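You operate a simulated robot arm through the tools that you are given. There is no shell and no other tool. Be economical: measure what you need, move in short steps, check, and stop when the job is done.

The job below is to be done with a simulated robot arm. You get a single attempt, and the scene is never put back.

Task
Flush the clamped spool till the flow glass runs clear.
Fine: fill and drain valves open, flush pump on; then pump off, drain and fill shut.
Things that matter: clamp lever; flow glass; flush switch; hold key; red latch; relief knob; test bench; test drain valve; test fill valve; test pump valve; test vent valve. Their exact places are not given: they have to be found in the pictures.

It is judged by the outcome, as a careful person would: the job done as asked, and still so three seconds after it is handed in. It fails if anything else is knocked over, pushed out of place, dropped, spilled or broken.

Robot
A 7-joint arm with a two-finger parallel gripper on a trunk, on a base that drives. Base frame: it is fixed to the floor where the robot stands at the start and does not move with it; the origin is under the middle of the robot, x ahead of it, y to its left, z up. Readings come in m, rad, newtons and seconds.
Its first joint turns from -2.897 to 2.897 rad. Places, roughly: clamp lever [0.4, -0.6, 1]; flow glass [1.1, -0.2, 1.2]; flush switch [0.8, 0.1, 0.9]; hold key [0.7, 0, 0.9]; red latch [0.8, -0.1, 1]; relief knob [0.5, -0.9, 1]; test bench [0.7, -0.5, 0.8]; test drain valve [0.3, -0.3, 0.8]; test fill valve [0.5, 0, 0.8]; test pump valve [0.2, -0.5, 0.8]; test vent valve [0.4, -0.2, 0.8]. Payload 1.57 kg.
Tool frame: the origin (TCP) lies between the finger pads and is the grasp point; the fingertips stand 0.03 m ahead of it; z points along the fingers, y is the line along which they close. Largest opening 0.08 m; finger width 0.017, thickness 0.012; the body of the gripper, 0.04 by 0.082 m, starts 0.08 m behind the TCP.
Orientation is that of the tool frame in the base frame, as a unit quaternion [w, x, y, z]. With the fingers straight down and closing along the base's y, the tool's x points along the base's -x, its y along +y and its z along -z.

Tools
- The arm moves only by the tool drive_tool. Its argument "deltas" is a list of rows, each an object of numbers (a shift or turn left out is 0, a gripper value left out holds the last): "x", "y", "z": the shift along the tool's x, y, z in m; "wx", "wy", "wz": the turn, a rotation vector about the tool's x, y, z in rad. In form: [{"x": .., "y": .., "z": .., "wx": .., "wy": .., "wz": ..}, ...]. A call has 1 to 8 rows; each row shifts and turns the commanded pose from where the row before left it, along the tool's axes as they then stand. "gripper" is the finger opening in m, from 0 to 0.08, set as the call begins (left out, the last holds). Rows are played at 5 a second. More than 0.05 m and 0.15 rad between two rows, or a gripper value outside its range, and nothing of the call is played. A pose out of reach is approached as far as the arm can. The call stops where the force on the tool passes 40 N (or 10 N more than at its start, if that is more) or the arm is blocked; 0.2 s more then pass. The fingers move at their own pace (about 0.153 m/s each) and stop on an object; they squeeze with about 26 N. The grip force told is the motor's: it shows also when the fingers shut on nothing. Time passes only in rows, and 0.2 s behind the last, so rows that do not move let the fingers close. The reply holds the time, the measured pose of the TCP, the force on the tool along the base axes, the opening and the grip force, in the units named above and with some noise, with the torque about the TCP (base axes, N m) and any sound that the robot's microphone picked up.
- Cameras (640 x 400 px; columns grow to the right, rows downward): "scene" is now at [-0.0355, 0.1311, 1.3715]; the picture's right is [-0.68, -0.74, 0.00], its down [-0.40, 0.36, -0.84] and it looks along [0.62, -0.57, -0.54] (base axes); focal length 294 px, centre (320, 200). "wrist" rides on the gripper at [0.072, -0.007, -0.122] in the tool frame; the picture's right is [0.09, 1.00, 0.00], its down [-0.84, 0.08, -0.54] and it looks along [-0.54, 0.05, 0.84] (tool axes); focal length 238 px, centre (320, 200).
- capture(camera): a new picture of that camera. No time passes.
- steer(legs): drives the robot by 1 to 6 legs, each [ahead, left, turn to the left] in m, m and rad, along the robot's own axes; the way and the turn of a leg run together, so that a leg with both is an arc; at most 1.5 m and 3.142 rad a leg. The arm and the cameras ride along, it lands a little off, and it stops where it bumps. It gives what a move gives.
- turn_head(pan, tilt): turns the head with the scene camera to pan (to the left, within 2.496 rad either way) and tilt (down, from -0.506 to 1.204), counted from straight ahead of the robot. It gives what a move gives.
- measure_at(camera, pixels): for up to 12 pixels [column, row] of the newest picture of that camera ("zoom" is the newest enlarged one), the place [x, y, z] in the base frame of the surface seen there, good to about 0.003 m. No time passes.
- inspect(camera, box): a new picture of the part [left, top, right, bottom] of that camera's present view, enlarged. No time passes.
- finish_job(): hands the job in; it is judged then, once.

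Go step by step. Measure first, check grasps and placings, and put right what went wrong. The budget is 80 turns and 60 pictures, counting those below and the enlarged ones. Unless the task says otherwise, let go and move clear before handing in, and close with one line.

The tools are called after "Call:" as a command line: name --argument value ..., lists and objects as JSON in quotes. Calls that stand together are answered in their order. drive_tool: Moves the arm, as the interface text tells. Its arguments: {"type":"object","properties":{"deltas":{"type":"array","items":{"type":"object","properties":{"x":{"type":"number"},"y":{"type":"number"},"z":{"type":"number"},"wx":{"type":"number"},"wy":{"type":"number"},"wz":{"type":"number"}}}},"gripper":{"type":"number"}},"required":["deltas"]} The other tools are called the same way: steer (legs) drives the base; turn_head (pan, tilt) turns the head that bears the scene camera; capture (camera) takes a picture; measure_at (camera, pixels) gives the place of the surface under pixels of a picture; inspect (camera, box) takes an enlarged picture of a part of a camera's view; finish_job () hands the job in.

At the start:

```text
time: 0.0
tcp_pos: [0.5994, -0.0919, 1.2096]
ee_rot: [0.001, 0.0, 1.0, 0.0]
wrist_force: [-0.1, -0.5, -0.2]
torque: [-0.03, 0.0, -0.03]
gripper_width: 0.0799
grip_force: 0.1
robot x, y, heading: [0.0012, -0.0036, 0.003]
head pan, tilt: [-0.742, 0.571]
```

scene: 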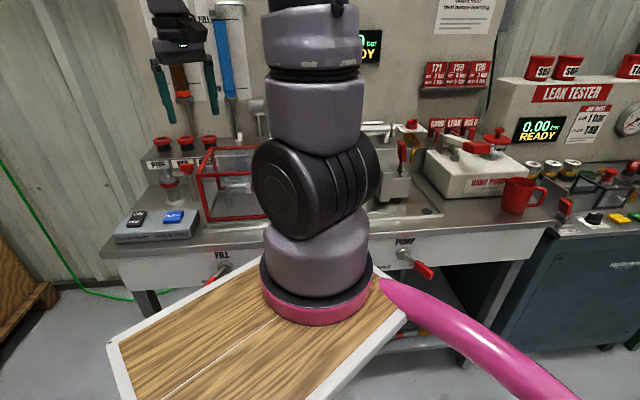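
wrist: 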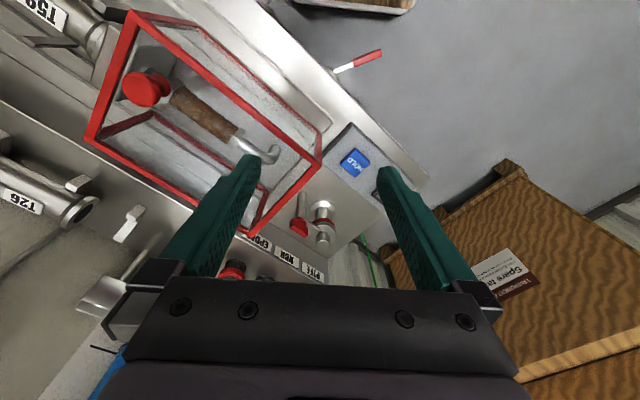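

The arm hides the middle of the bench; I see FILL at (222,255), PUMP at (405,240) and the switch boxes at (150,220). I'll look closer at the parts.

Call:
inspect --camera "scene" --box '[90, 120, 290, 300]'

Call:
inspect --camera "scene" --box '[350, 100, 560, 300]'

Call:
inspect --camera "scene" --box '[340, 0, 640, 140]'

```text
2.22 times, centred on (190, 210) of scene
```

zoom: 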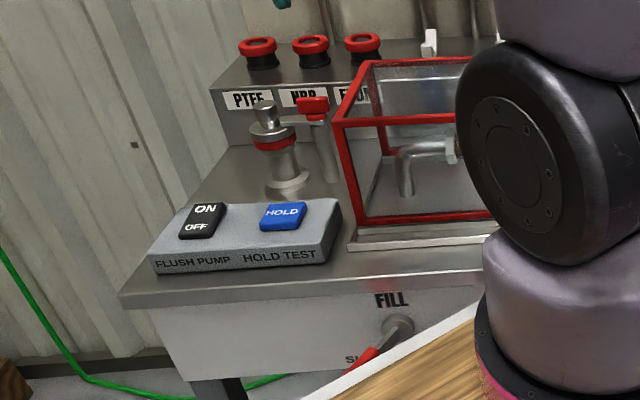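

```text
2.00 times, centred on (455, 200) of scene
```

zoom: 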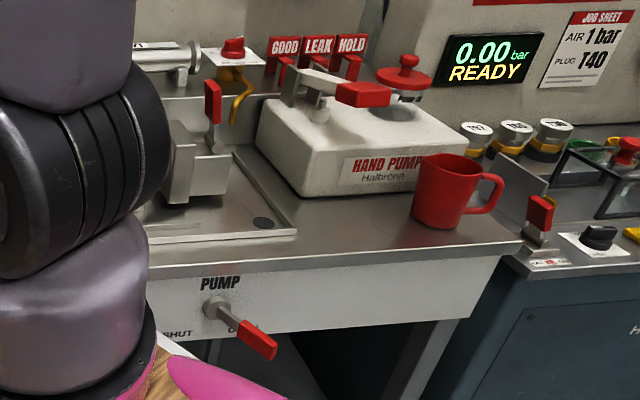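

```text
2.13 times, centred on (490, 70) of scene
```

zoom: 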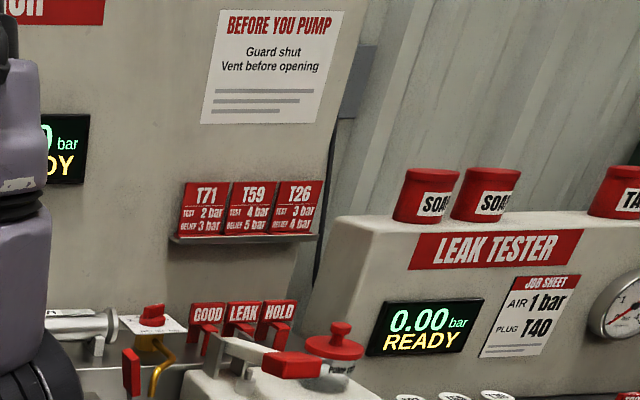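

The bench runs diagonally to the robot and the arm blocks the view. I'll measure what is visible, to get the bench frame.

Call:
capture --camera "scene"

Call:
measure_at --camera "scene" --pixels '[[134, 216], [174, 215], [160, 240], [215, 222], [222, 267], [208, 276], [404, 252], [425, 270], [395, 235], [525, 228], [120, 270], [500, 260]]'

```text
54 pictures are left
```

scene: 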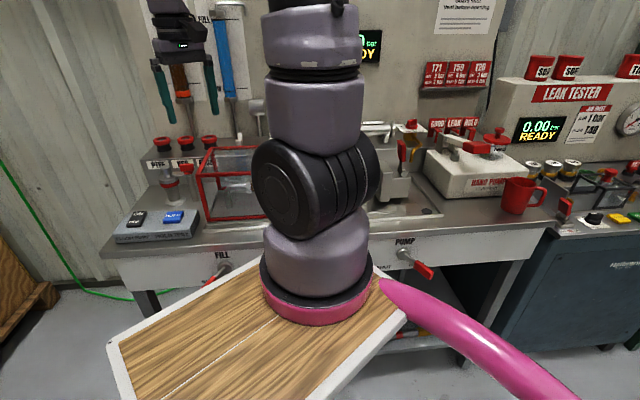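

```text
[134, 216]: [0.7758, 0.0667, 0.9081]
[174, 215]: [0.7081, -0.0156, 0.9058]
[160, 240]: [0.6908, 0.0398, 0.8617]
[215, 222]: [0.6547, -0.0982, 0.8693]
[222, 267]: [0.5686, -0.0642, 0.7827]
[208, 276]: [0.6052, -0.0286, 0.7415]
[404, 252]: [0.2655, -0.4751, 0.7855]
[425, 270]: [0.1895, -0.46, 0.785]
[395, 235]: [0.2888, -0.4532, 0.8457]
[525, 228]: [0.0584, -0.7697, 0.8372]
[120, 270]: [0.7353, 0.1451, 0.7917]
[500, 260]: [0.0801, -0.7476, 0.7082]
```

Bench front runs along about (-0.59,-0.80) with its outward normal about (-0.80,0.59), roughly 0.5 m from the robot's axis. Before backing off and squaring up, I'll look at the floor behind-left.

Call:
turn_head --pan 2.4 --tilt 0.6

Call:
capture --camera "scene"

Call:
turn_head --pan 1.2 --tilt 0.6

Call:
capture --camera "scene"

```text
time: 2.7
tcp_pos: [0.5999, -0.0927, 1.2095]
ee_rot: [0.001, 0.0, 1.0, 0.0]
wrist_force: [-0.4, 0.2, -0.1]
torque: [-0.02, -0.01, 0.01]
gripper_width: 0.0801
grip_force: 0.2
robot x, y, heading: [0.0013, 0.0035, 0.004]
head pan, tilt: [2.4, 0.6]
```

```text
53 pictures are left
```

scene: 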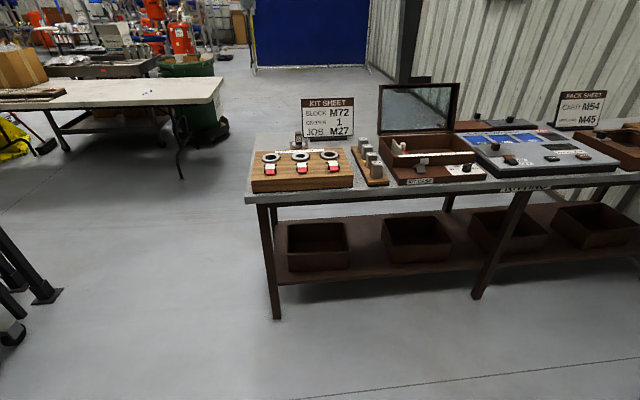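

```text
time: 4.1
tcp_pos: [0.5997, -0.0933, 1.2084]
ee_rot: [-0.001, 0.001, 1.0, 0.0]
wrist_force: [-0.3, -0.5, 0.3]
torque: [0.04, 0.01, 0.02]
gripper_width: 0.08
grip_force: 0.1
robot x, y, heading: [0.0005, -0.0003, 0.0]
head pan, tilt: [1.201, 0.6]
```

```text
52 pictures are left
```

scene: 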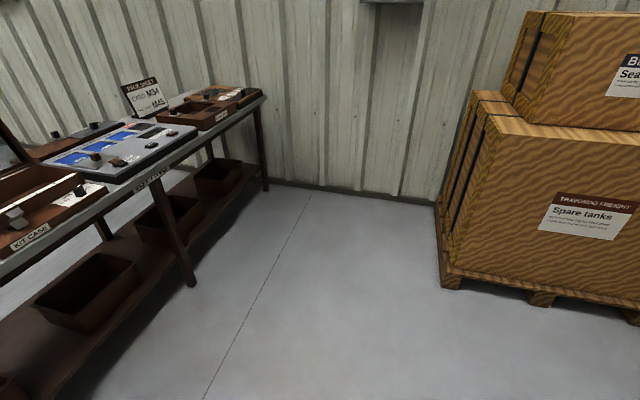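

The floor behind-left is clear for about a metre. I'll back off 0.4 m along the bench normal and turn to face the bench, head looking at it.

Call:
steer --legs '[[-0.32, 0.24, 0], [0, 0, -0.636]]'

Call:
turn_head --pan 0 --tilt 0.5

Call:
capture --camera "scene"

```text
time: 8.3
tcp_pos: [0.1069, -0.1958, 1.2101]
ee_rot: [0.0, 0.314, 0.95, 0.001]
wrist_force: [0.3, -0.9, -0.6]
torque: [0.0, 0.03, -0.05]
gripper_width: 0.0799
grip_force: 0.0
robot x, y, heading: [-0.3195, 0.2324, -0.64]
head pan, tilt: [1.201, 0.6]
```

```text
time: 9.7
tcp_pos: [0.1057, -0.1966, 1.2104]
ee_rot: [0.0, 0.315, 0.949, 0.001]
wrist_force: [-0.5, -0.6, 0.2]
torque: [0.0, -0.01, 0.0]
gripper_width: 0.0799
grip_force: 0.1
robot x, y, heading: [-0.3192, 0.2361, -0.637]
head pan, tilt: [0.0, 0.499]
```

```text
51 pictures are left
```

scene: 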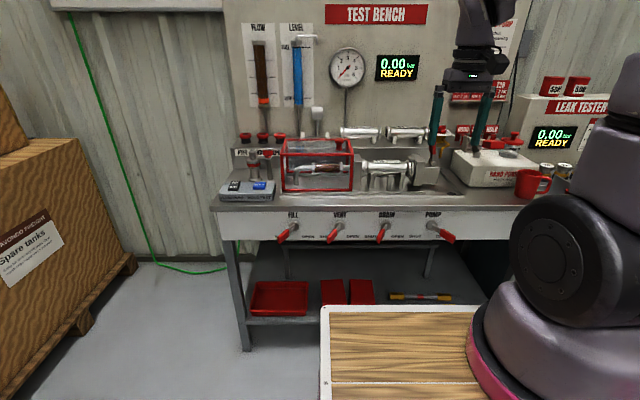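

Now the whole panel shows: FILL (288,230), VENT (338,230), DRAIN (383,232), PUMP (438,232). I'll zoom in on valves, labels and the glass.

Call:
inspect --camera "scene" --box '[265, 195, 475, 260]'

Call:
inspect --camera "scene" --box '[215, 10, 435, 140]'

Call:
inspect --camera "scene" --box '[210, 110, 470, 215]'

Call:
measure_at --camera "scene" --pixels '[[293, 225], [284, 236], [340, 225], [332, 236], [385, 225], [380, 237], [432, 225], [447, 237], [234, 186], [259, 186], [262, 75], [236, 183]]'

```text
3.05 times, centred on (370, 228) of scene
```

zoom: 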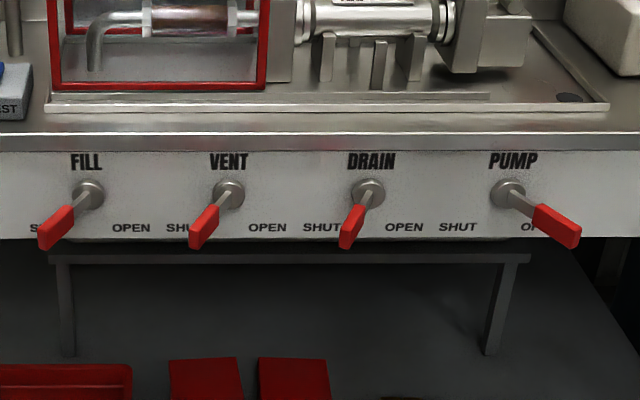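

```text
2.91 times, centred on (325, 75) of scene
```

zoom: 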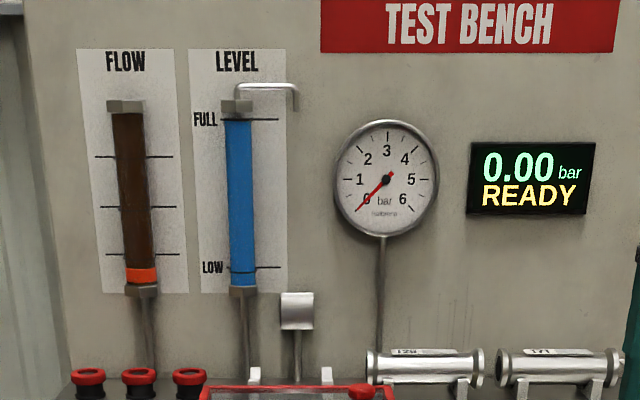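

```text
2.46 times, centred on (340, 162) of scene
```

zoom: 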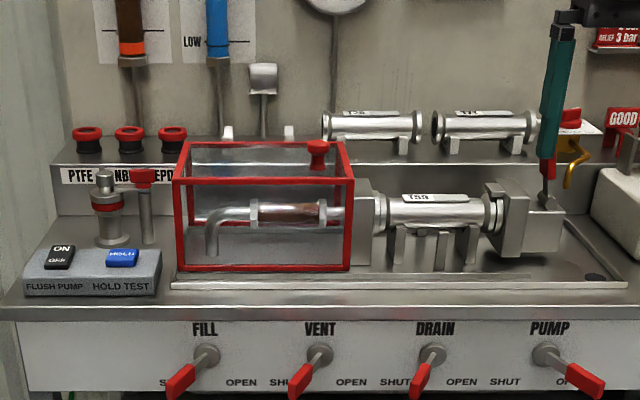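

```text
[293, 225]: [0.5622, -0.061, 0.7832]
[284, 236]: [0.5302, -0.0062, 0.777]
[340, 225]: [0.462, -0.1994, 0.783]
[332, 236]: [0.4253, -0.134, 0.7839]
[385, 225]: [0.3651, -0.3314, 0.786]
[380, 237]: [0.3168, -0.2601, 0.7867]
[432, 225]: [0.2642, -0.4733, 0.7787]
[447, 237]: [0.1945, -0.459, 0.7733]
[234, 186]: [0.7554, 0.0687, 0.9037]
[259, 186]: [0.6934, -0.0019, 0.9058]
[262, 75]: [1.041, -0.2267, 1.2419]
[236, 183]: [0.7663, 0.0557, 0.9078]
```

The levers swing flat out of the panel: FILL, VENT and DRAIN sit to the left (SHUT), PUMP to the right (OPEN). The flow glass is brown. I'll measure the clearances of crate and bench edge before shifting left.

Call:
measure_at --camera "scene" --pixels '[[137, 265], [92, 325], [330, 310], [325, 380], [350, 207], [350, 203], [232, 240], [282, 237], [290, 229], [231, 194], [380, 240], [386, 229]]'

Call:
inspect --camera "scene" --box '[270, 205, 350, 255]'

```text
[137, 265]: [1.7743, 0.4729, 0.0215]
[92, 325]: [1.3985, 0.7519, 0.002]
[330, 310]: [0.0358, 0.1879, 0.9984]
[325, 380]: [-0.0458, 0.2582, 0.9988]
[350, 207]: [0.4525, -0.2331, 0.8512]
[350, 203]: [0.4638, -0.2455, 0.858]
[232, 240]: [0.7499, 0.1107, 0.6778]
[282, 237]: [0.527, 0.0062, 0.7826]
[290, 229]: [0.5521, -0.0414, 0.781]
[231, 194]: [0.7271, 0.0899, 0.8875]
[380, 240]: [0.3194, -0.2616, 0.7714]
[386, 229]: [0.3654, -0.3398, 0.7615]
```

```text
8.00 times, centred on (310, 230) of scene
```

zoom: 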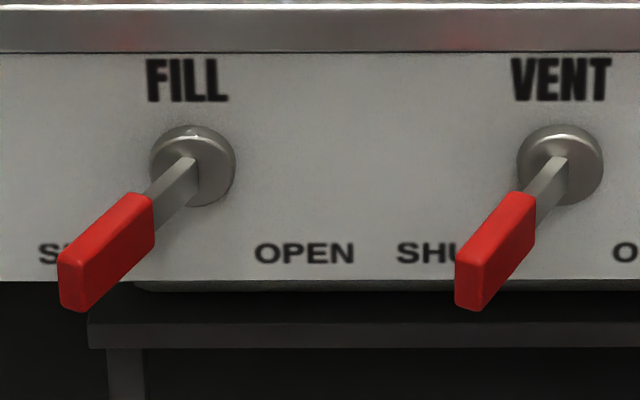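

Crates are far away, and the bench edge does not overhang the panel. I'll shift the base 0.25 left and 0.12 ahead, so both valves and the switch come within reach.

Call:
steer --legs '[[0.12, 0.25, 0]]'

Call:
turn_head --pan -0.1 --tilt 0.55

Call:
capture --camera "scene"

```text
time: 11.6
tcp_pos: [0.3513, -0.068, 1.2102]
ee_rot: [0.001, 0.314, 0.949, 0.0]
wrist_force: [0.7, -1.1, -0.3]
torque: [0.03, 0.01, -0.01]
gripper_width: 0.0799
grip_force: 0.1
robot x, y, heading: [-0.0746, 0.363, -0.644]
head pan, tilt: [0.0, 0.499]
```

```text
time: 12.3
tcp_pos: [0.352, -0.0688, 1.2101]
ee_rot: [0.0, 0.313, 0.95, 0.0]
wrist_force: [0.4, 0.0, -0.6]
torque: [-0.01, 0.03, 0.01]
gripper_width: 0.0799
grip_force: 0.0
robot x, y, heading: [-0.0808, 0.3625, -0.637]
head pan, tilt: [-0.099, 0.55]
```

```text
46 pictures are left
```

scene: 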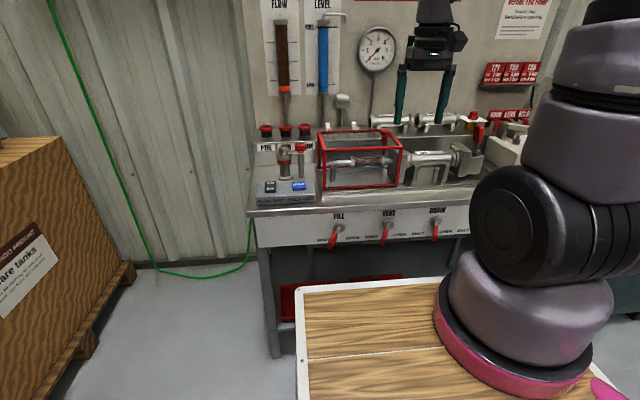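

Robot stands at (-0.08,0.36) facing the bench; tool x is the outward normal and tool y points left along the bench. I'll close the fingers, go left of the FILL lever and come down beside it.

Call:
drive_tool --deltas '[{"x": -0.0216, "y": 0.0416}, {"x": -0.0216, "y": 0.0416}, {"x": -0.0216, "y": 0.0416}, {"x": -0.0216, "y": 0.0416}, {"x": -0.0216, "y": 0.0416}, {"z": 0.045}, {"z": 0.045}, {"z": 0.045}]' --gripper 0

Call:
drive_tool --deltas '[{"z": 0.045}, {"z": 0.045}, {"z": 0.045}, {"z": 0.045}, {"z": 0.045}, {"z": 0.03}, {}]'

Call:
capture --camera "scene"

Call:
capture --camera "wrist"

```text
time: 14.1
tcp_pos: [0.5624, 0.0354, 1.076]
ee_rot: [0.001, 0.315, 0.949, -0.001]
wrist_force: [0.1, 0.0, 0.2]
torque: [-0.02, -0.04, -0.02]
gripper_width: 0.0001
grip_force: 21.3
robot x, y, heading: [-0.0712, 0.3625, -0.64]
head pan, tilt: [-0.099, 0.55]
```

```text
time: 15.7
tcp_pos: [0.5633, 0.036, 0.8193]
ee_rot: [0.0, 0.314, 0.949, -0.001]
wrist_force: [0.1, 0.3, -0.2]
torque: [-0.01, 0.0, 0.02]
gripper_width: 0.0002
grip_force: 22.0
robot x, y, heading: [-0.0737, 0.3627, -0.638]
head pan, tilt: [-0.099, 0.55]
```

```text
45 pictures are left
```

scene: 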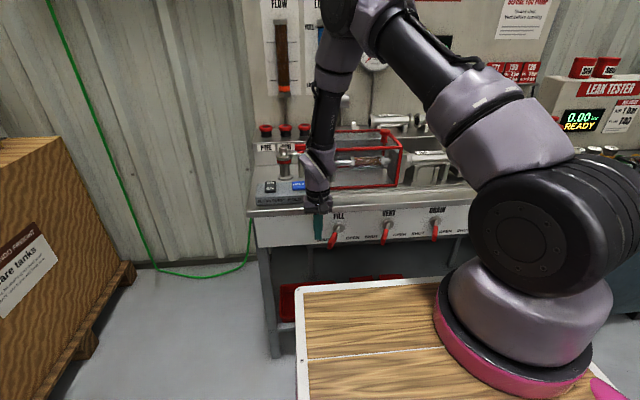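

```text
44 pictures are left
```

wrist: 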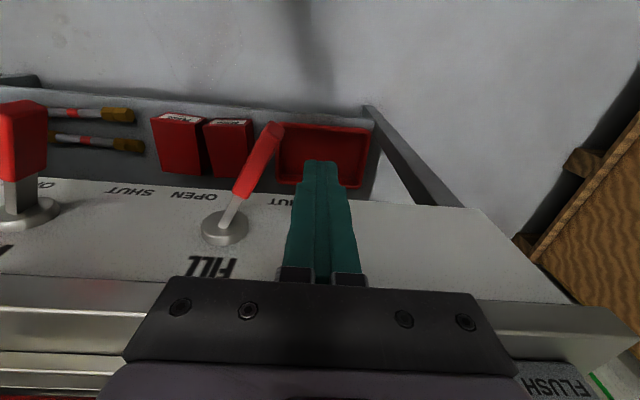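

The fingers hang just left of the FILL lever and clear of it. I'll lower 0.04 m and push the lever right toward OPEN in small steps.

Call:
drive_tool --deltas '[{"z": 0.02}, {"z": 0.02}, {"y": -0.015}, {"y": -0.015}, {"y": -0.015}, {"y": -0.015}, {"y": -0.01}, {"y": -0.01}]'

Call:
capture --camera "wrist"

```text
time: 17.5
tcp_pos: [0.5148, -0.0284, 0.7789]
ee_rot: [0.0, 0.315, 0.949, 0.0]
wrist_force: [-0.2, -0.6, -0.5]
torque: [-0.03, -0.02, 0.0]
gripper_width: 0.0002
grip_force: 20.7
robot x, y, heading: [-0.0716, 0.3634, -0.637]
head pan, tilt: [-0.099, 0.55]
```

```text
43 pictures are left
```

wrist: 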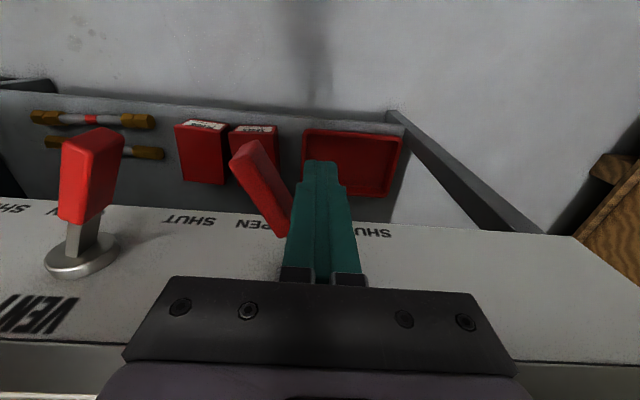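

The lever has swung past the middle toward OPEN. I'll nudge on to feel the stop.

Call:
drive_tool --deltas '[{"y": -0.005}, {"y": -0.005}, {}]'

Call:
capture --camera "scene"

Call:
inspect --camera "scene" --box '[300, 200, 460, 260]'

```text
time: 18.3
tcp_pos: [0.5099, -0.0349, 0.7797]
ee_rot: [0.0, 0.314, 0.95, 0.001]
wrist_force: [9.3, 15.2, -1.9]
torque: [-0.12, 0.06, 0.1]
gripper_width: 0.0004
grip_force: 21.3
robot x, y, heading: [-0.0743, 0.3713, -0.632]
head pan, tilt: [-0.099, 0.55]
```

```text
42 pictures are left
```

scene: 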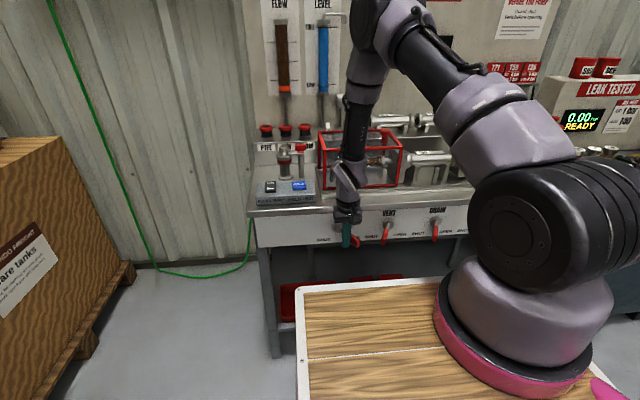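

```text
4.00 times, centred on (380, 230) of scene
```

zoom: 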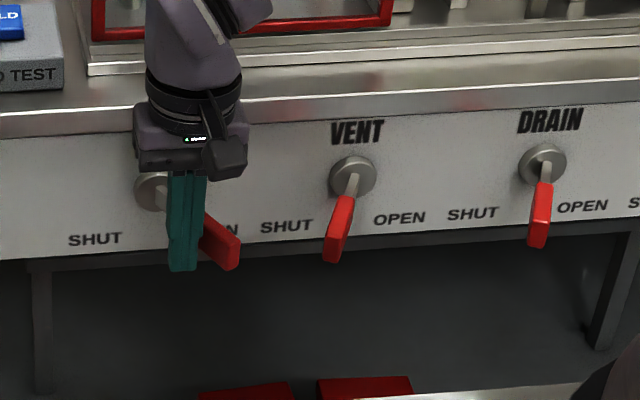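

The stop is felt (about 18 N) and FILL points to OPEN. I'll back off, rise and cross over to the left side of the DRAIN lever.

Call:
drive_tool --deltas '[{"y": 0.02}, {"z": -0.045}, {"z": -0.045}, {"y": -0.045}, {"y": -0.045}, {"y": -0.045}, {"y": -0.045}, {"y": -0.045}]'

Call:
drive_tool --deltas '[{"y": -0.043}, {"z": 0.02}, {"z": 0.02}, {}]'

Call:
capture --camera "wrist"

Call:
capture --camera "scene"

```text
time: 20.1
tcp_pos: [0.3868, -0.2017, 0.871]
ee_rot: [0.0, 0.313, 0.95, 0.001]
wrist_force: [0.9, 0.9, -0.1]
torque: [-0.03, 0.06, -0.01]
gripper_width: 0.0
grip_force: 21.2
robot x, y, heading: [-0.074, 0.3638, -0.639]
head pan, tilt: [-0.099, 0.55]
```

```text
time: 21.1
tcp_pos: [0.3617, -0.2363, 0.83]
ee_rot: [0.0, 0.313, 0.95, 0.0]
wrist_force: [0.0, -0.6, 0.0]
torque: [0.0, 0.01, -0.03]
gripper_width: 0.0
grip_force: 21.3
robot x, y, heading: [-0.0751, 0.3638, -0.635]
head pan, tilt: [-0.099, 0.55]
```

```text
40 pictures are left
```

wrist: 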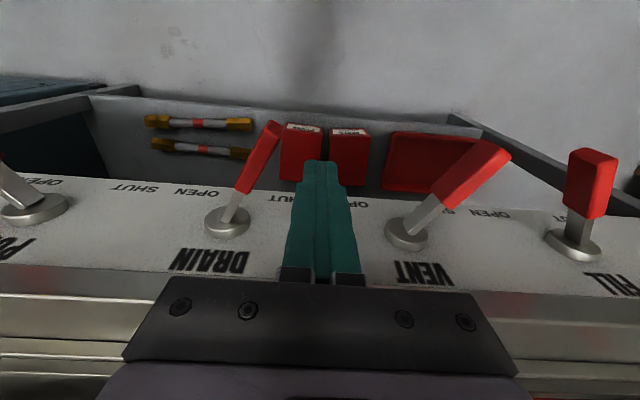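

```text
39 pictures are left
```

scene: 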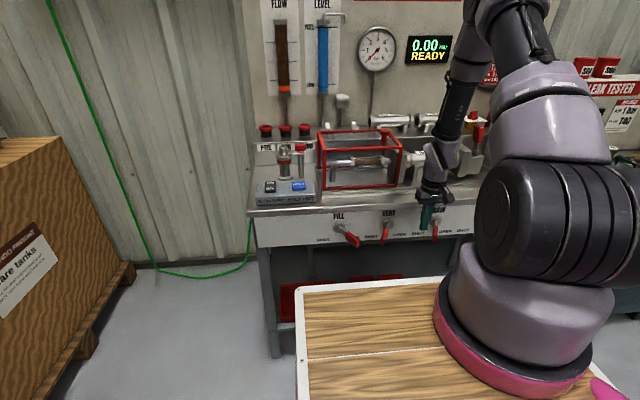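

FILL stays open, and the fingers are between VENT and DRAIN. I'll lower and push the DRAIN lever right to its stop.

Call:
drive_tool --deltas '[{"z": 0.025}, {"z": 0.025}, {"y": -0.015}, {"y": -0.015}, {"y": -0.015}, {"y": -0.015}, {"y": -0.012}, {"y": -0.01}]'

Call:
drive_tool --deltas '[{"y": -0.004}, {}]'

Call:
capture --camera "wrist"

```text
time: 22.9
tcp_pos: [0.3108, -0.3027, 0.7802]
ee_rot: [0.001, 0.314, 0.949, 0.001]
wrist_force: [-1.0, -0.5, -0.1]
torque: [-0.03, -0.02, -0.02]
gripper_width: 0.0001
grip_force: 21.2
robot x, y, heading: [-0.0745, 0.3649, -0.637]
head pan, tilt: [-0.099, 0.55]
```

```text
time: 23.5
tcp_pos: [0.3092, -0.3061, 0.7797]
ee_rot: [0.001, 0.314, 0.95, 0.001]
wrist_force: [0.4, -0.1, -0.5]
torque: [0.0, 0.02, -0.02]
gripper_width: 0.0
grip_force: 21.5
robot x, y, heading: [-0.0739, 0.3617, -0.634]
head pan, tilt: [-0.099, 0.55]
```

```text
38 pictures are left
```

wrist: 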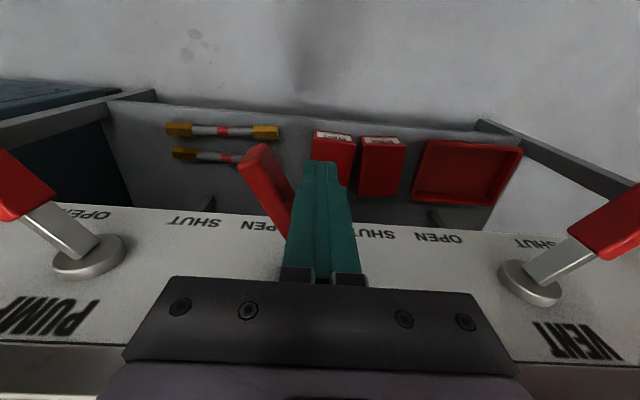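

Not yet at the stop (no force). I'll nudge further.

Call:
drive_tool --deltas '[{"y": -0.004}, {"y": -0.004}, {}]'

```text
time: 24.3
tcp_pos: [0.3068, -0.3089, 0.7794]
ee_rot: [-0.001, 0.312, 0.95, 0.001]
wrist_force: [13.4, 21.5, 2.8]
torque: [-0.26, 0.13, 0.23]
gripper_width: 0.0
grip_force: 21.2
robot x, y, heading: [-0.0728, 0.3662, -0.636]
head pan, tilt: [-0.099, 0.55]
```

DRAIN hit its stop too. I'll back off and rise well clear, then look closely at the flush switch.

Call:
drive_tool --deltas '[{"y": 0.02}, {"z": -0.05}, {"z": -0.05}, {"z": -0.05}, {"z": -0.05}, {"z": -0.05}, {"z": -0.04}]'

Call:
capture --camera "scene"

Call:
inspect --camera "scene" --box '[245, 120, 345, 210]'

Call:
measure_at --camera "zoom" --pixels '[[150, 400], [160, 340], [170, 300], [300, 170], [330, 400]]'

```text
time: 25.9
tcp_pos: [0.3167, -0.2962, 1.0707]
ee_rot: [0.001, 0.314, 0.949, 0.001]
wrist_force: [-0.1, 0.1, -0.4]
torque: [0.05, 0.0, 0.0]
gripper_width: 0.0
grip_force: 21.4
robot x, y, heading: [-0.0724, 0.3628, -0.641]
head pan, tilt: [-0.099, 0.55]
```

```text
37 pictures are left
```

scene: 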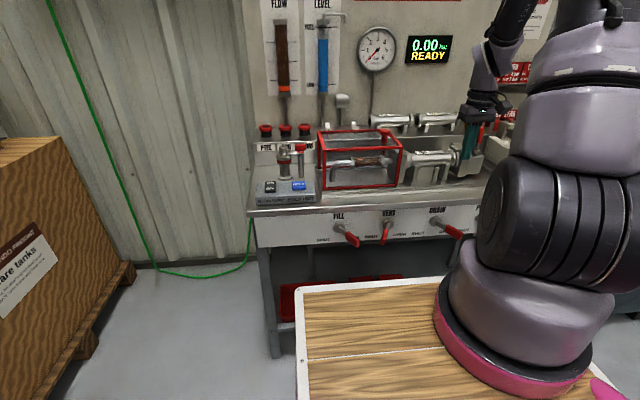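

```text
4.44 times, centred on (295, 165) of scene
```

zoom: 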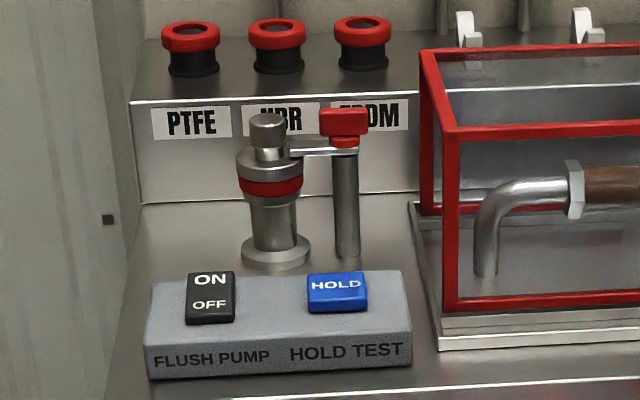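

```text
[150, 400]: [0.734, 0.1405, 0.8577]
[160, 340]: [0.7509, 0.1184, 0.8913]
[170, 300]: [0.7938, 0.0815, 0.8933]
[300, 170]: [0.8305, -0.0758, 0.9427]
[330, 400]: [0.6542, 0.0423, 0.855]
```

Both levers now point to OPEN. I'll measure the two halves of the rocker and check the clamp with the wrist camera.

Call:
measure_at --camera "zoom" --pixels '[[210, 279], [210, 290], [210, 304], [210, 317], [188, 295], [233, 295], [310, 290], [270, 120], [345, 115], [430, 130], [425, 55]]'

Call:
capture --camera "wrist"

Call:
inspect --camera "scene" --box '[390, 100, 530, 190]'

```text
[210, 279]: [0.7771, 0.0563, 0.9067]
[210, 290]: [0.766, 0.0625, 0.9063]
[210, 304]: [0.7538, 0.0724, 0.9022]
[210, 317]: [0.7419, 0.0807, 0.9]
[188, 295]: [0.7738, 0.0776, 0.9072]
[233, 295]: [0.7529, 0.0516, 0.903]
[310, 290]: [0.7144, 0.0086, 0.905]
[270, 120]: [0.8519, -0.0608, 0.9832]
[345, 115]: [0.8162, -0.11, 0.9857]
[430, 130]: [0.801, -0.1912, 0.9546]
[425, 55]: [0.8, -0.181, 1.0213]
```

```text
35 pictures are left
```

wrist: 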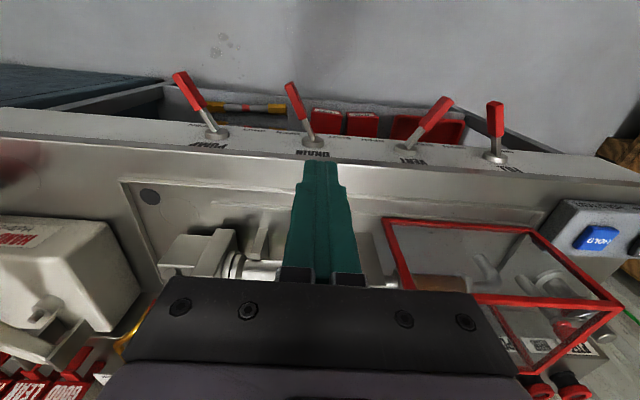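

```text
4.44 times, centred on (460, 145) of scene
```

zoom: 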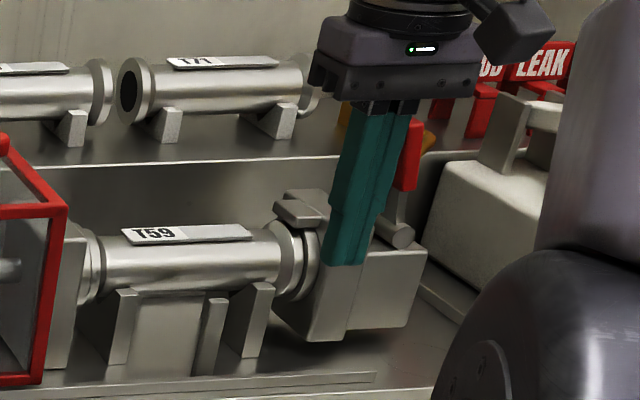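

The spool T59 sits clamped, and the rocker's ON half is raised (0.907 vs 0.900), so the pump is off. I'll carry the closed fingers along the bench front and over the ON end at about (0.772, 0.060).

Call:
drive_tool --deltas '[{"z": -0.045, "y": 0.01}, {"y": 0.048}, {"y": 0.048}, {"y": 0.048}, {"y": 0.048}, {"y": 0.048}, {"y": 0.048}, {"y": 0.048}]'

Call:
drive_tool --deltas '[{"y": 0.048}, {"y": 0.048}, {"y": 0.048}, {"y": 0.048}, {"y": 0.018, "x": -0.038}, {"x": -0.04}, {"x": -0.04}, {"x": -0.036}]'

Call:
drive_tool --deltas '[{"z": 0.045}, {"z": 0.045}, {"z": 0.03}, {}]'

Call:
capture --camera "wrist"

Call:
inspect --camera "scene" --box '[225, 120, 345, 210]'

```text
time: 27.7
tcp_pos: [0.5225, -0.0205, 1.1159]
ee_rot: [0.0, 0.315, 0.949, 0.0]
wrist_force: [-0.6, -0.7, -0.5]
torque: [0.02, -0.05, 0.02]
gripper_width: 0.0001
grip_force: 21.4
robot x, y, heading: [-0.0754, 0.3632, -0.639]
head pan, tilt: [-0.099, 0.55]
```

```text
time: 29.5
tcp_pos: [0.7707, 0.058, 1.1163]
ee_rot: [-0.001, 0.314, 0.949, 0.0]
wrist_force: [0.0, 0.7, 0.5]
torque: [-0.05, -0.04, -0.01]
gripper_width: 0.0
grip_force: 21.5
robot x, y, heading: [-0.076, 0.3635, -0.634]
head pan, tilt: [-0.099, 0.55]
```

```text
time: 30.5
tcp_pos: [0.7719, 0.0584, 0.9955]
ee_rot: [0.001, 0.314, 0.95, 0.0]
wrist_force: [-0.2, -0.1, -1.1]
torque: [-0.01, 0.03, -0.01]
gripper_width: 0.0
grip_force: 21.5
robot x, y, heading: [-0.0741, 0.3616, -0.643]
head pan, tilt: [-0.099, 0.55]
```

```text
33 pictures are left
```

wrist: 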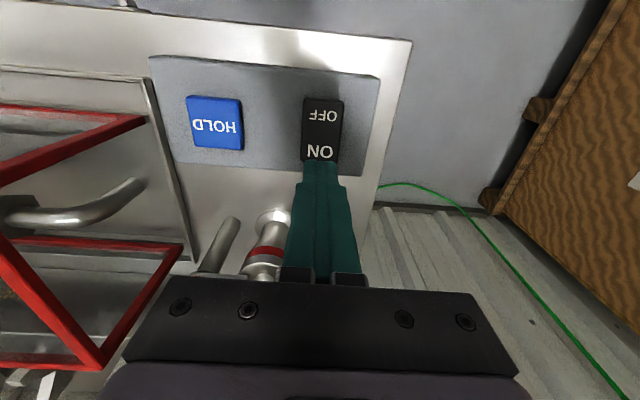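

```text
4.44 times, centred on (285, 165) of scene
```

zoom: 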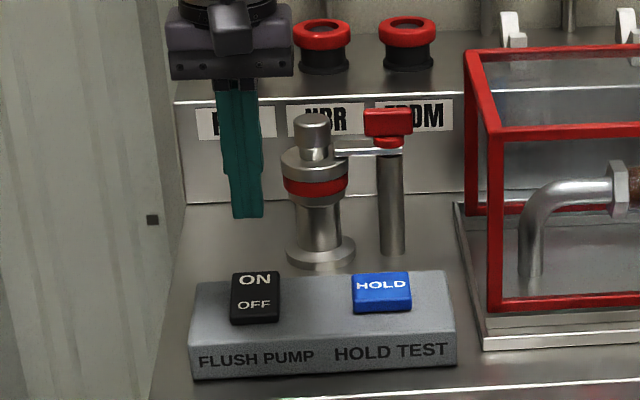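

The fingertip stands over the ON end. I'll lower gently and press.

Call:
drive_tool --deltas '[{"z": 0.03}, {"z": 0.022}, {"z": 0.004}, {"z": 0.003}, {"z": 0.003}, {}]'

Call:
inspect --camera "scene" --box '[225, 120, 345, 210]'

```text
time: 31.9
tcp_pos: [0.7723, 0.058, 0.9376]
ee_rot: [0.003, 0.314, 0.949, 0.0]
wrist_force: [-4.0, -2.0, 38.1]
torque: [0.03, 0.36, 0.1]
gripper_width: 0.0
grip_force: 21.0
robot x, y, heading: [-0.0703, 0.3646, -0.638]
head pan, tilt: [-0.099, 0.55]
heard: click
```

```text
4.44 times, centred on (285, 165) of scene
```

zoom: 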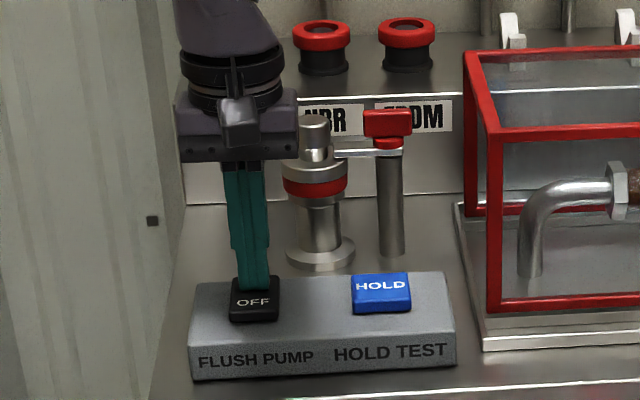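

A click was heard. I'll lift off, shift 0.033 m toward the OFF end, and watch the flow glass.

Call:
drive_tool --deltas '[{"z": -0.03}, {"z": -0.02}, {"x": 0.03}, {}]'

Call:
capture --camera "scene"

Call:
inspect --camera "scene" --box '[245, 0, 455, 200]'

```text
time: 32.9
tcp_pos: [0.7469, 0.0765, 0.9822]
ee_rot: [0.0, 0.314, 0.949, 0.0]
wrist_force: [0.1, 0.4, -0.4]
torque: [0.02, -0.02, -0.02]
gripper_width: 0.0
grip_force: 21.6
robot x, y, heading: [-0.0712, 0.366, -0.643]
head pan, tilt: [-0.099, 0.55]
```

```text
30 pictures are left
```

scene: 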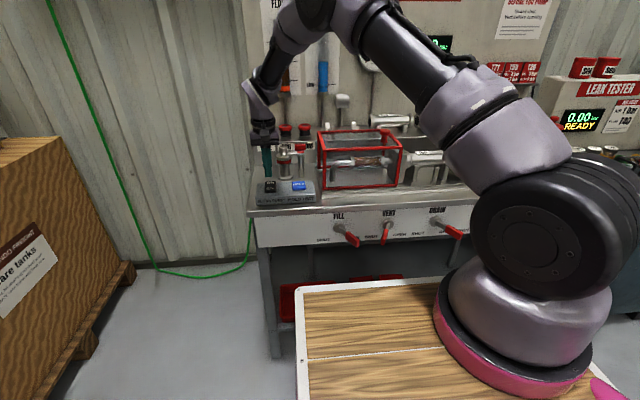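

```text
2.00 times, centred on (350, 100) of scene
```

zoom: 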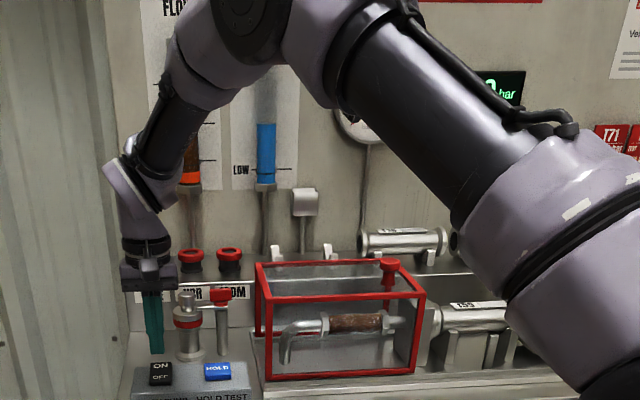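

The LEVEL column seems lower than before and the arm half covers the FLOW glass. I'll zoom in there.

Call:
inspect --camera "scene" --box '[255, 0, 365, 105]'

```text
3.81 times, centred on (310, 52) of scene
```

zoom: 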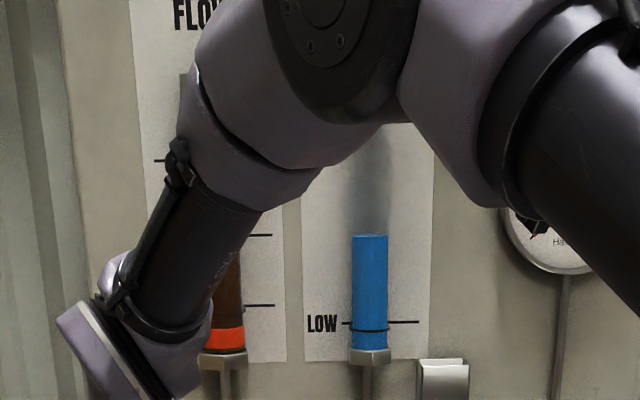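

LEVEL has dropped noticeably and FLOW's lower part is still brown. I'll ready the fingertip just above OFF in one short row, and see how fast things change.

Call:
drive_tool --deltas '[{"z": 0.036}]'

Call:
inspect --camera "scene" --box '[255, 0, 365, 105]'

```text
time: 33.3
tcp_pos: [0.7483, 0.0761, 0.9481]
ee_rot: [0.0, 0.314, 0.949, 0.0]
wrist_force: [-0.4, 0.2, 0.2]
torque: [0.0, 0.01, 0.02]
gripper_width: 0.0
grip_force: 21.4
robot x, y, heading: [-0.0707, 0.3681, -0.638]
head pan, tilt: [-0.099, 0.55]
```

```text
3.81 times, centred on (310, 52) of scene
```

zoom: 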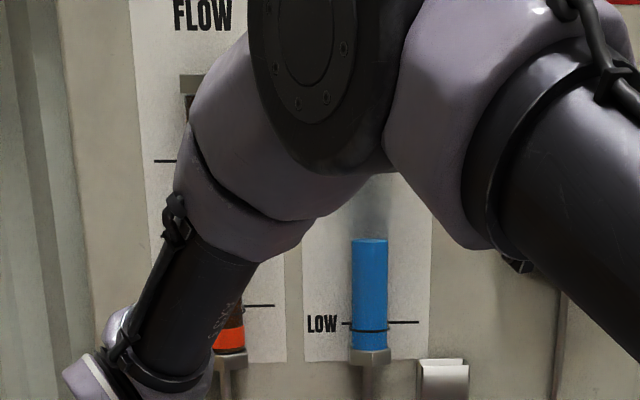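

LEVEL falls slowly (about 5 s left above LOW), fingertip poised over OFF. I'll wait briefly and check both glass colours.

Call:
drive_tool --deltas '[{}, {}, {}]'

Call:
inspect --camera "scene" --box '[245, 20, 405, 200]'

```text
time: 34.1
tcp_pos: [0.7479, 0.0763, 0.9463]
ee_rot: [0.0, 0.314, 0.95, 0.0]
wrist_force: [-0.7, 0.5, 0.0]
torque: [0.02, -0.05, -0.04]
gripper_width: 0.0
grip_force: 21.0
robot x, y, heading: [-0.0726, 0.366, -0.636]
head pan, tilt: [-0.099, 0.55]
```

```text
2.22 times, centred on (325, 110) of scene
```

zoom: 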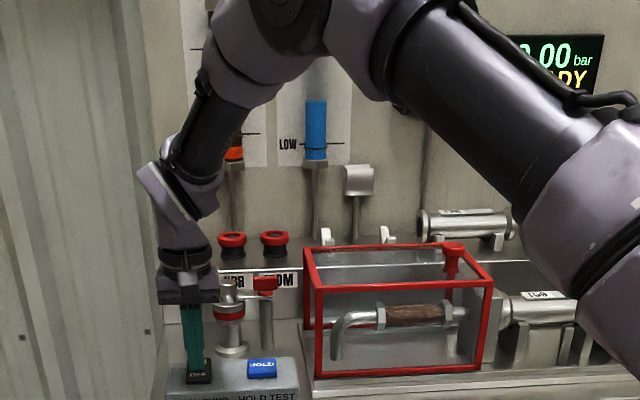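

LEVEL is about 5 s above LOW at this rate. I'll zoom on the still visible bottom of the FLOW glass for its colour.

Call:
inspect --camera "scene" --box '[325, 145, 375, 175]'

Call:
inspect --camera "scene" --box '[325, 65, 355, 95]'

Call:
inspect --camera "scene" --box '[335, 135, 385, 175]'

Call:
inspect --camera "scene" --box '[280, 60, 330, 100]'

```text
12.80 times, centred on (350, 160) of scene
```

zoom: 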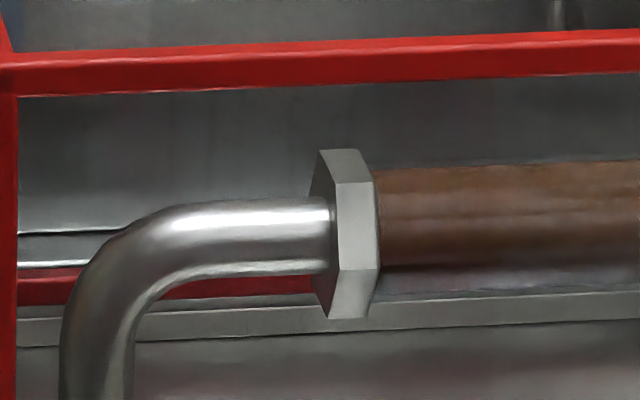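

```text
13.33 times, centred on (340, 80) of scene
```

zoom: 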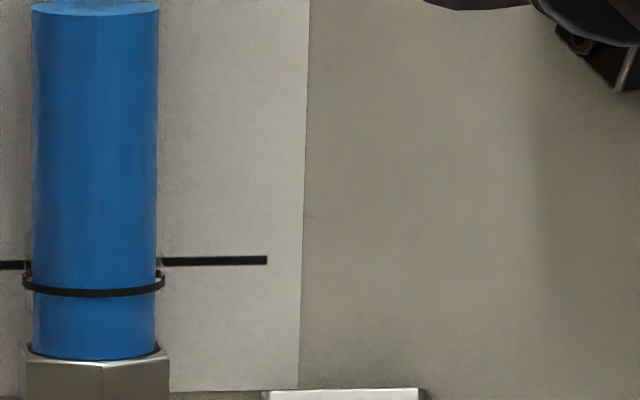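

```text
10.00 times, centred on (360, 155) of scene
```

zoom: 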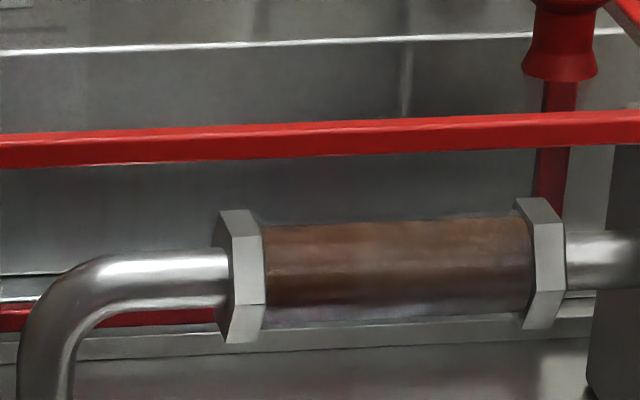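

```text
10.00 times, centred on (305, 80) of scene
```

zoom: 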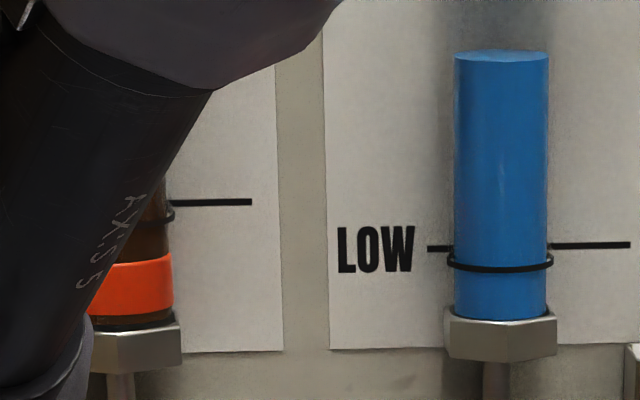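

The orange float rests at the bottom, so perhaps the pump isn't running. I'll check the rocker's state with the wrist and measure its tilt.

Call:
inspect --camera "wrist" --box '[220, 60, 420, 200]'

Call:
inspect --camera "scene" --box '[255, 165, 315, 205]'

```text
2.86 times, centred on (320, 130) of wrist
```

zoom: 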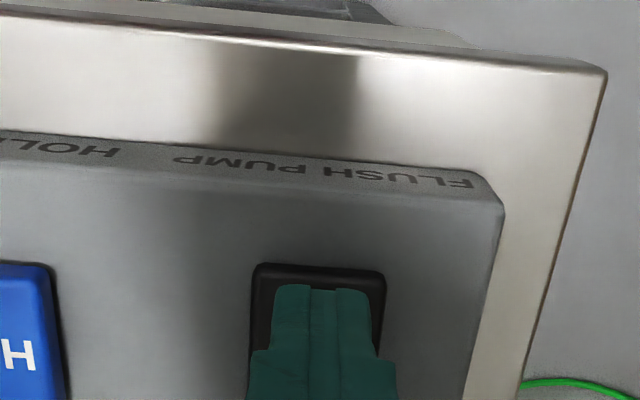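

```text
10.00 times, centred on (285, 185) of scene
```

zoom: 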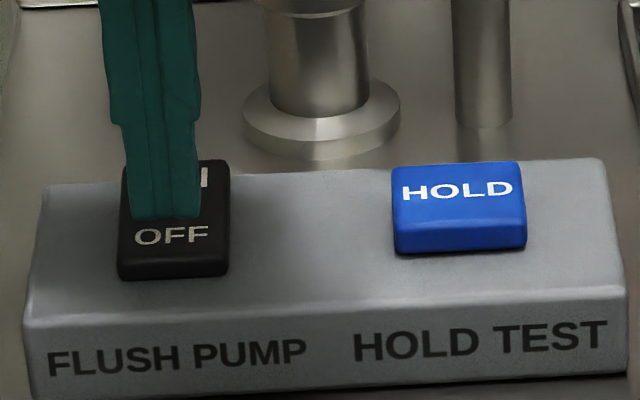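

The rocker is set ON (OFF edge raised). The FLOW glass is hidden by the forearm, so I'll slip the arm aside briefly for a look with time to return before LOW.

Call:
drive_tool --deltas '[{"x": 0.025, "y": -0.035, "z": -0.02}, {"x": 0.03, "y": -0.04}, {"x": 0.03, "y": -0.04}]'

Call:
inspect --camera "scene" --box '[245, 0, 365, 105]'

```text
time: 34.9
tcp_pos: [0.6111, 0.0367, 0.9669]
ee_rot: [0.0, 0.314, 0.949, 0.0]
wrist_force: [0.1, 0.4, 0.4]
torque: [0.0, 0.0, -0.01]
gripper_width: 0.0001
grip_force: 20.8
robot x, y, heading: [-0.072, 0.366, -0.641]
head pan, tilt: [-0.099, 0.55]
```

```text
3.81 times, centred on (305, 52) of scene
```

zoom: 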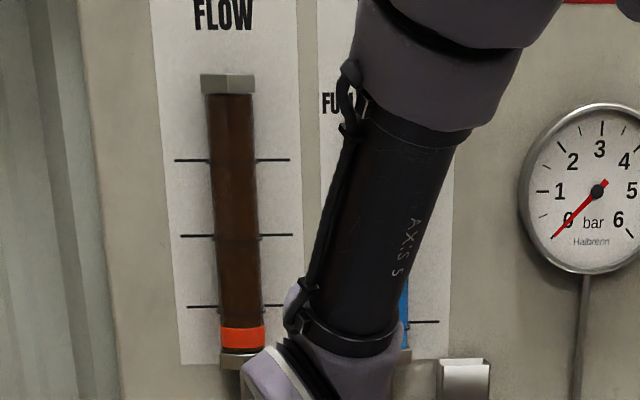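

FLOW is still brown with the float at the bottom, though LEVEL fell. I'll check where the water goes and whether the levers are still open.

Call:
capture --camera "scene"

Call:
inspect --camera "scene" --box '[300, 120, 500, 260]'

```text
18 pictures are left
```

scene: 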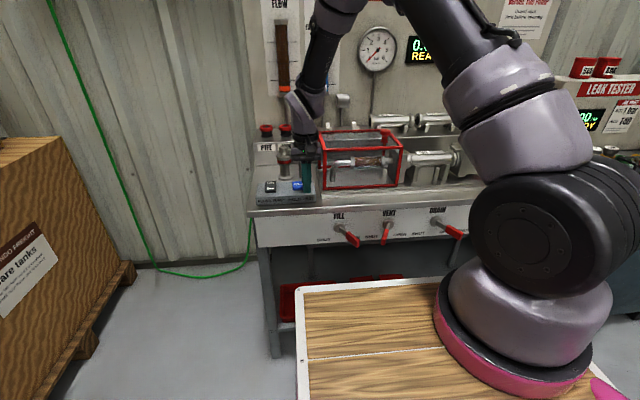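

```text
2.86 times, centred on (400, 190) of scene
```

zoom: 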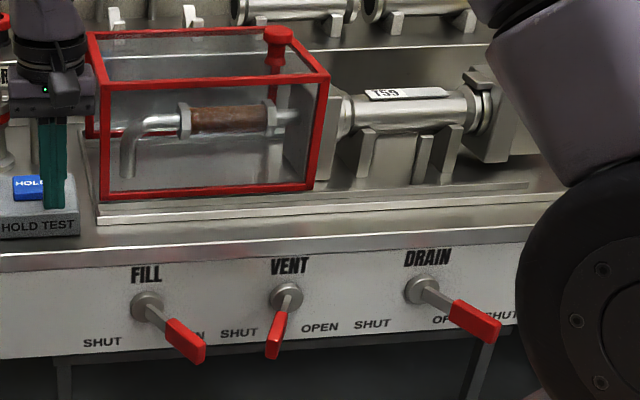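

Both levers are open and nothing is wet. I'll measure the rocker's tilt from this picture to be sure it is on.

Call:
measure_at --camera "scene" --pixels '[[270, 182], [270, 184], [270, 186], [270, 188], [270, 190], [270, 191], [267, 183], [273, 190]]'

Call:
inspect --camera "scene" --box '[255, 165, 315, 205]'

```text
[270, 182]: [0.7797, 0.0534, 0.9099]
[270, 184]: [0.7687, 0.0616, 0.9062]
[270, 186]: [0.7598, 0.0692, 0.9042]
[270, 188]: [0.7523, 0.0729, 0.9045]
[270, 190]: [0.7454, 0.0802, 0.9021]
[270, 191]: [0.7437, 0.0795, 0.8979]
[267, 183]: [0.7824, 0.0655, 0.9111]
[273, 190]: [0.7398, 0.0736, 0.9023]
```

```text
10.00 times, centred on (285, 185) of scene
```

zoom: 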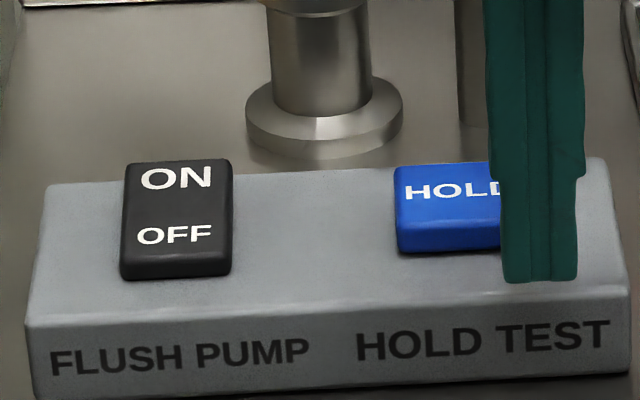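

The rocker looks the same as before the press, so its tilt doesn't tell the state; LEVEL may simply be draining by gravity. I'll move a little further right so both glasses are in view.

Call:
drive_tool --deltas '[{"y": -0.045, "x": 0.02}, {"y": -0.045, "x": 0.02}]'

Call:
inspect --camera "scene" --box '[245, 0, 365, 105]'

```text
time: 35.5
tcp_pos: [0.526, -0.0129, 0.9675]
ee_rot: [0.0, 0.313, 0.95, 0.0]
wrist_force: [0.0, 0.3, -0.2]
torque: [-0.04, 0.04, -0.02]
gripper_width: 0.0
grip_force: 21.3
robot x, y, heading: [-0.074, 0.3642, -0.637]
head pan, tilt: [-0.099, 0.55]
```

```text
3.81 times, centred on (305, 52) of scene
```

zoom: 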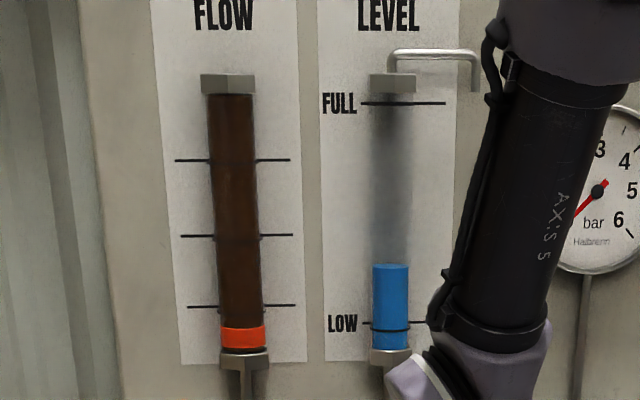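

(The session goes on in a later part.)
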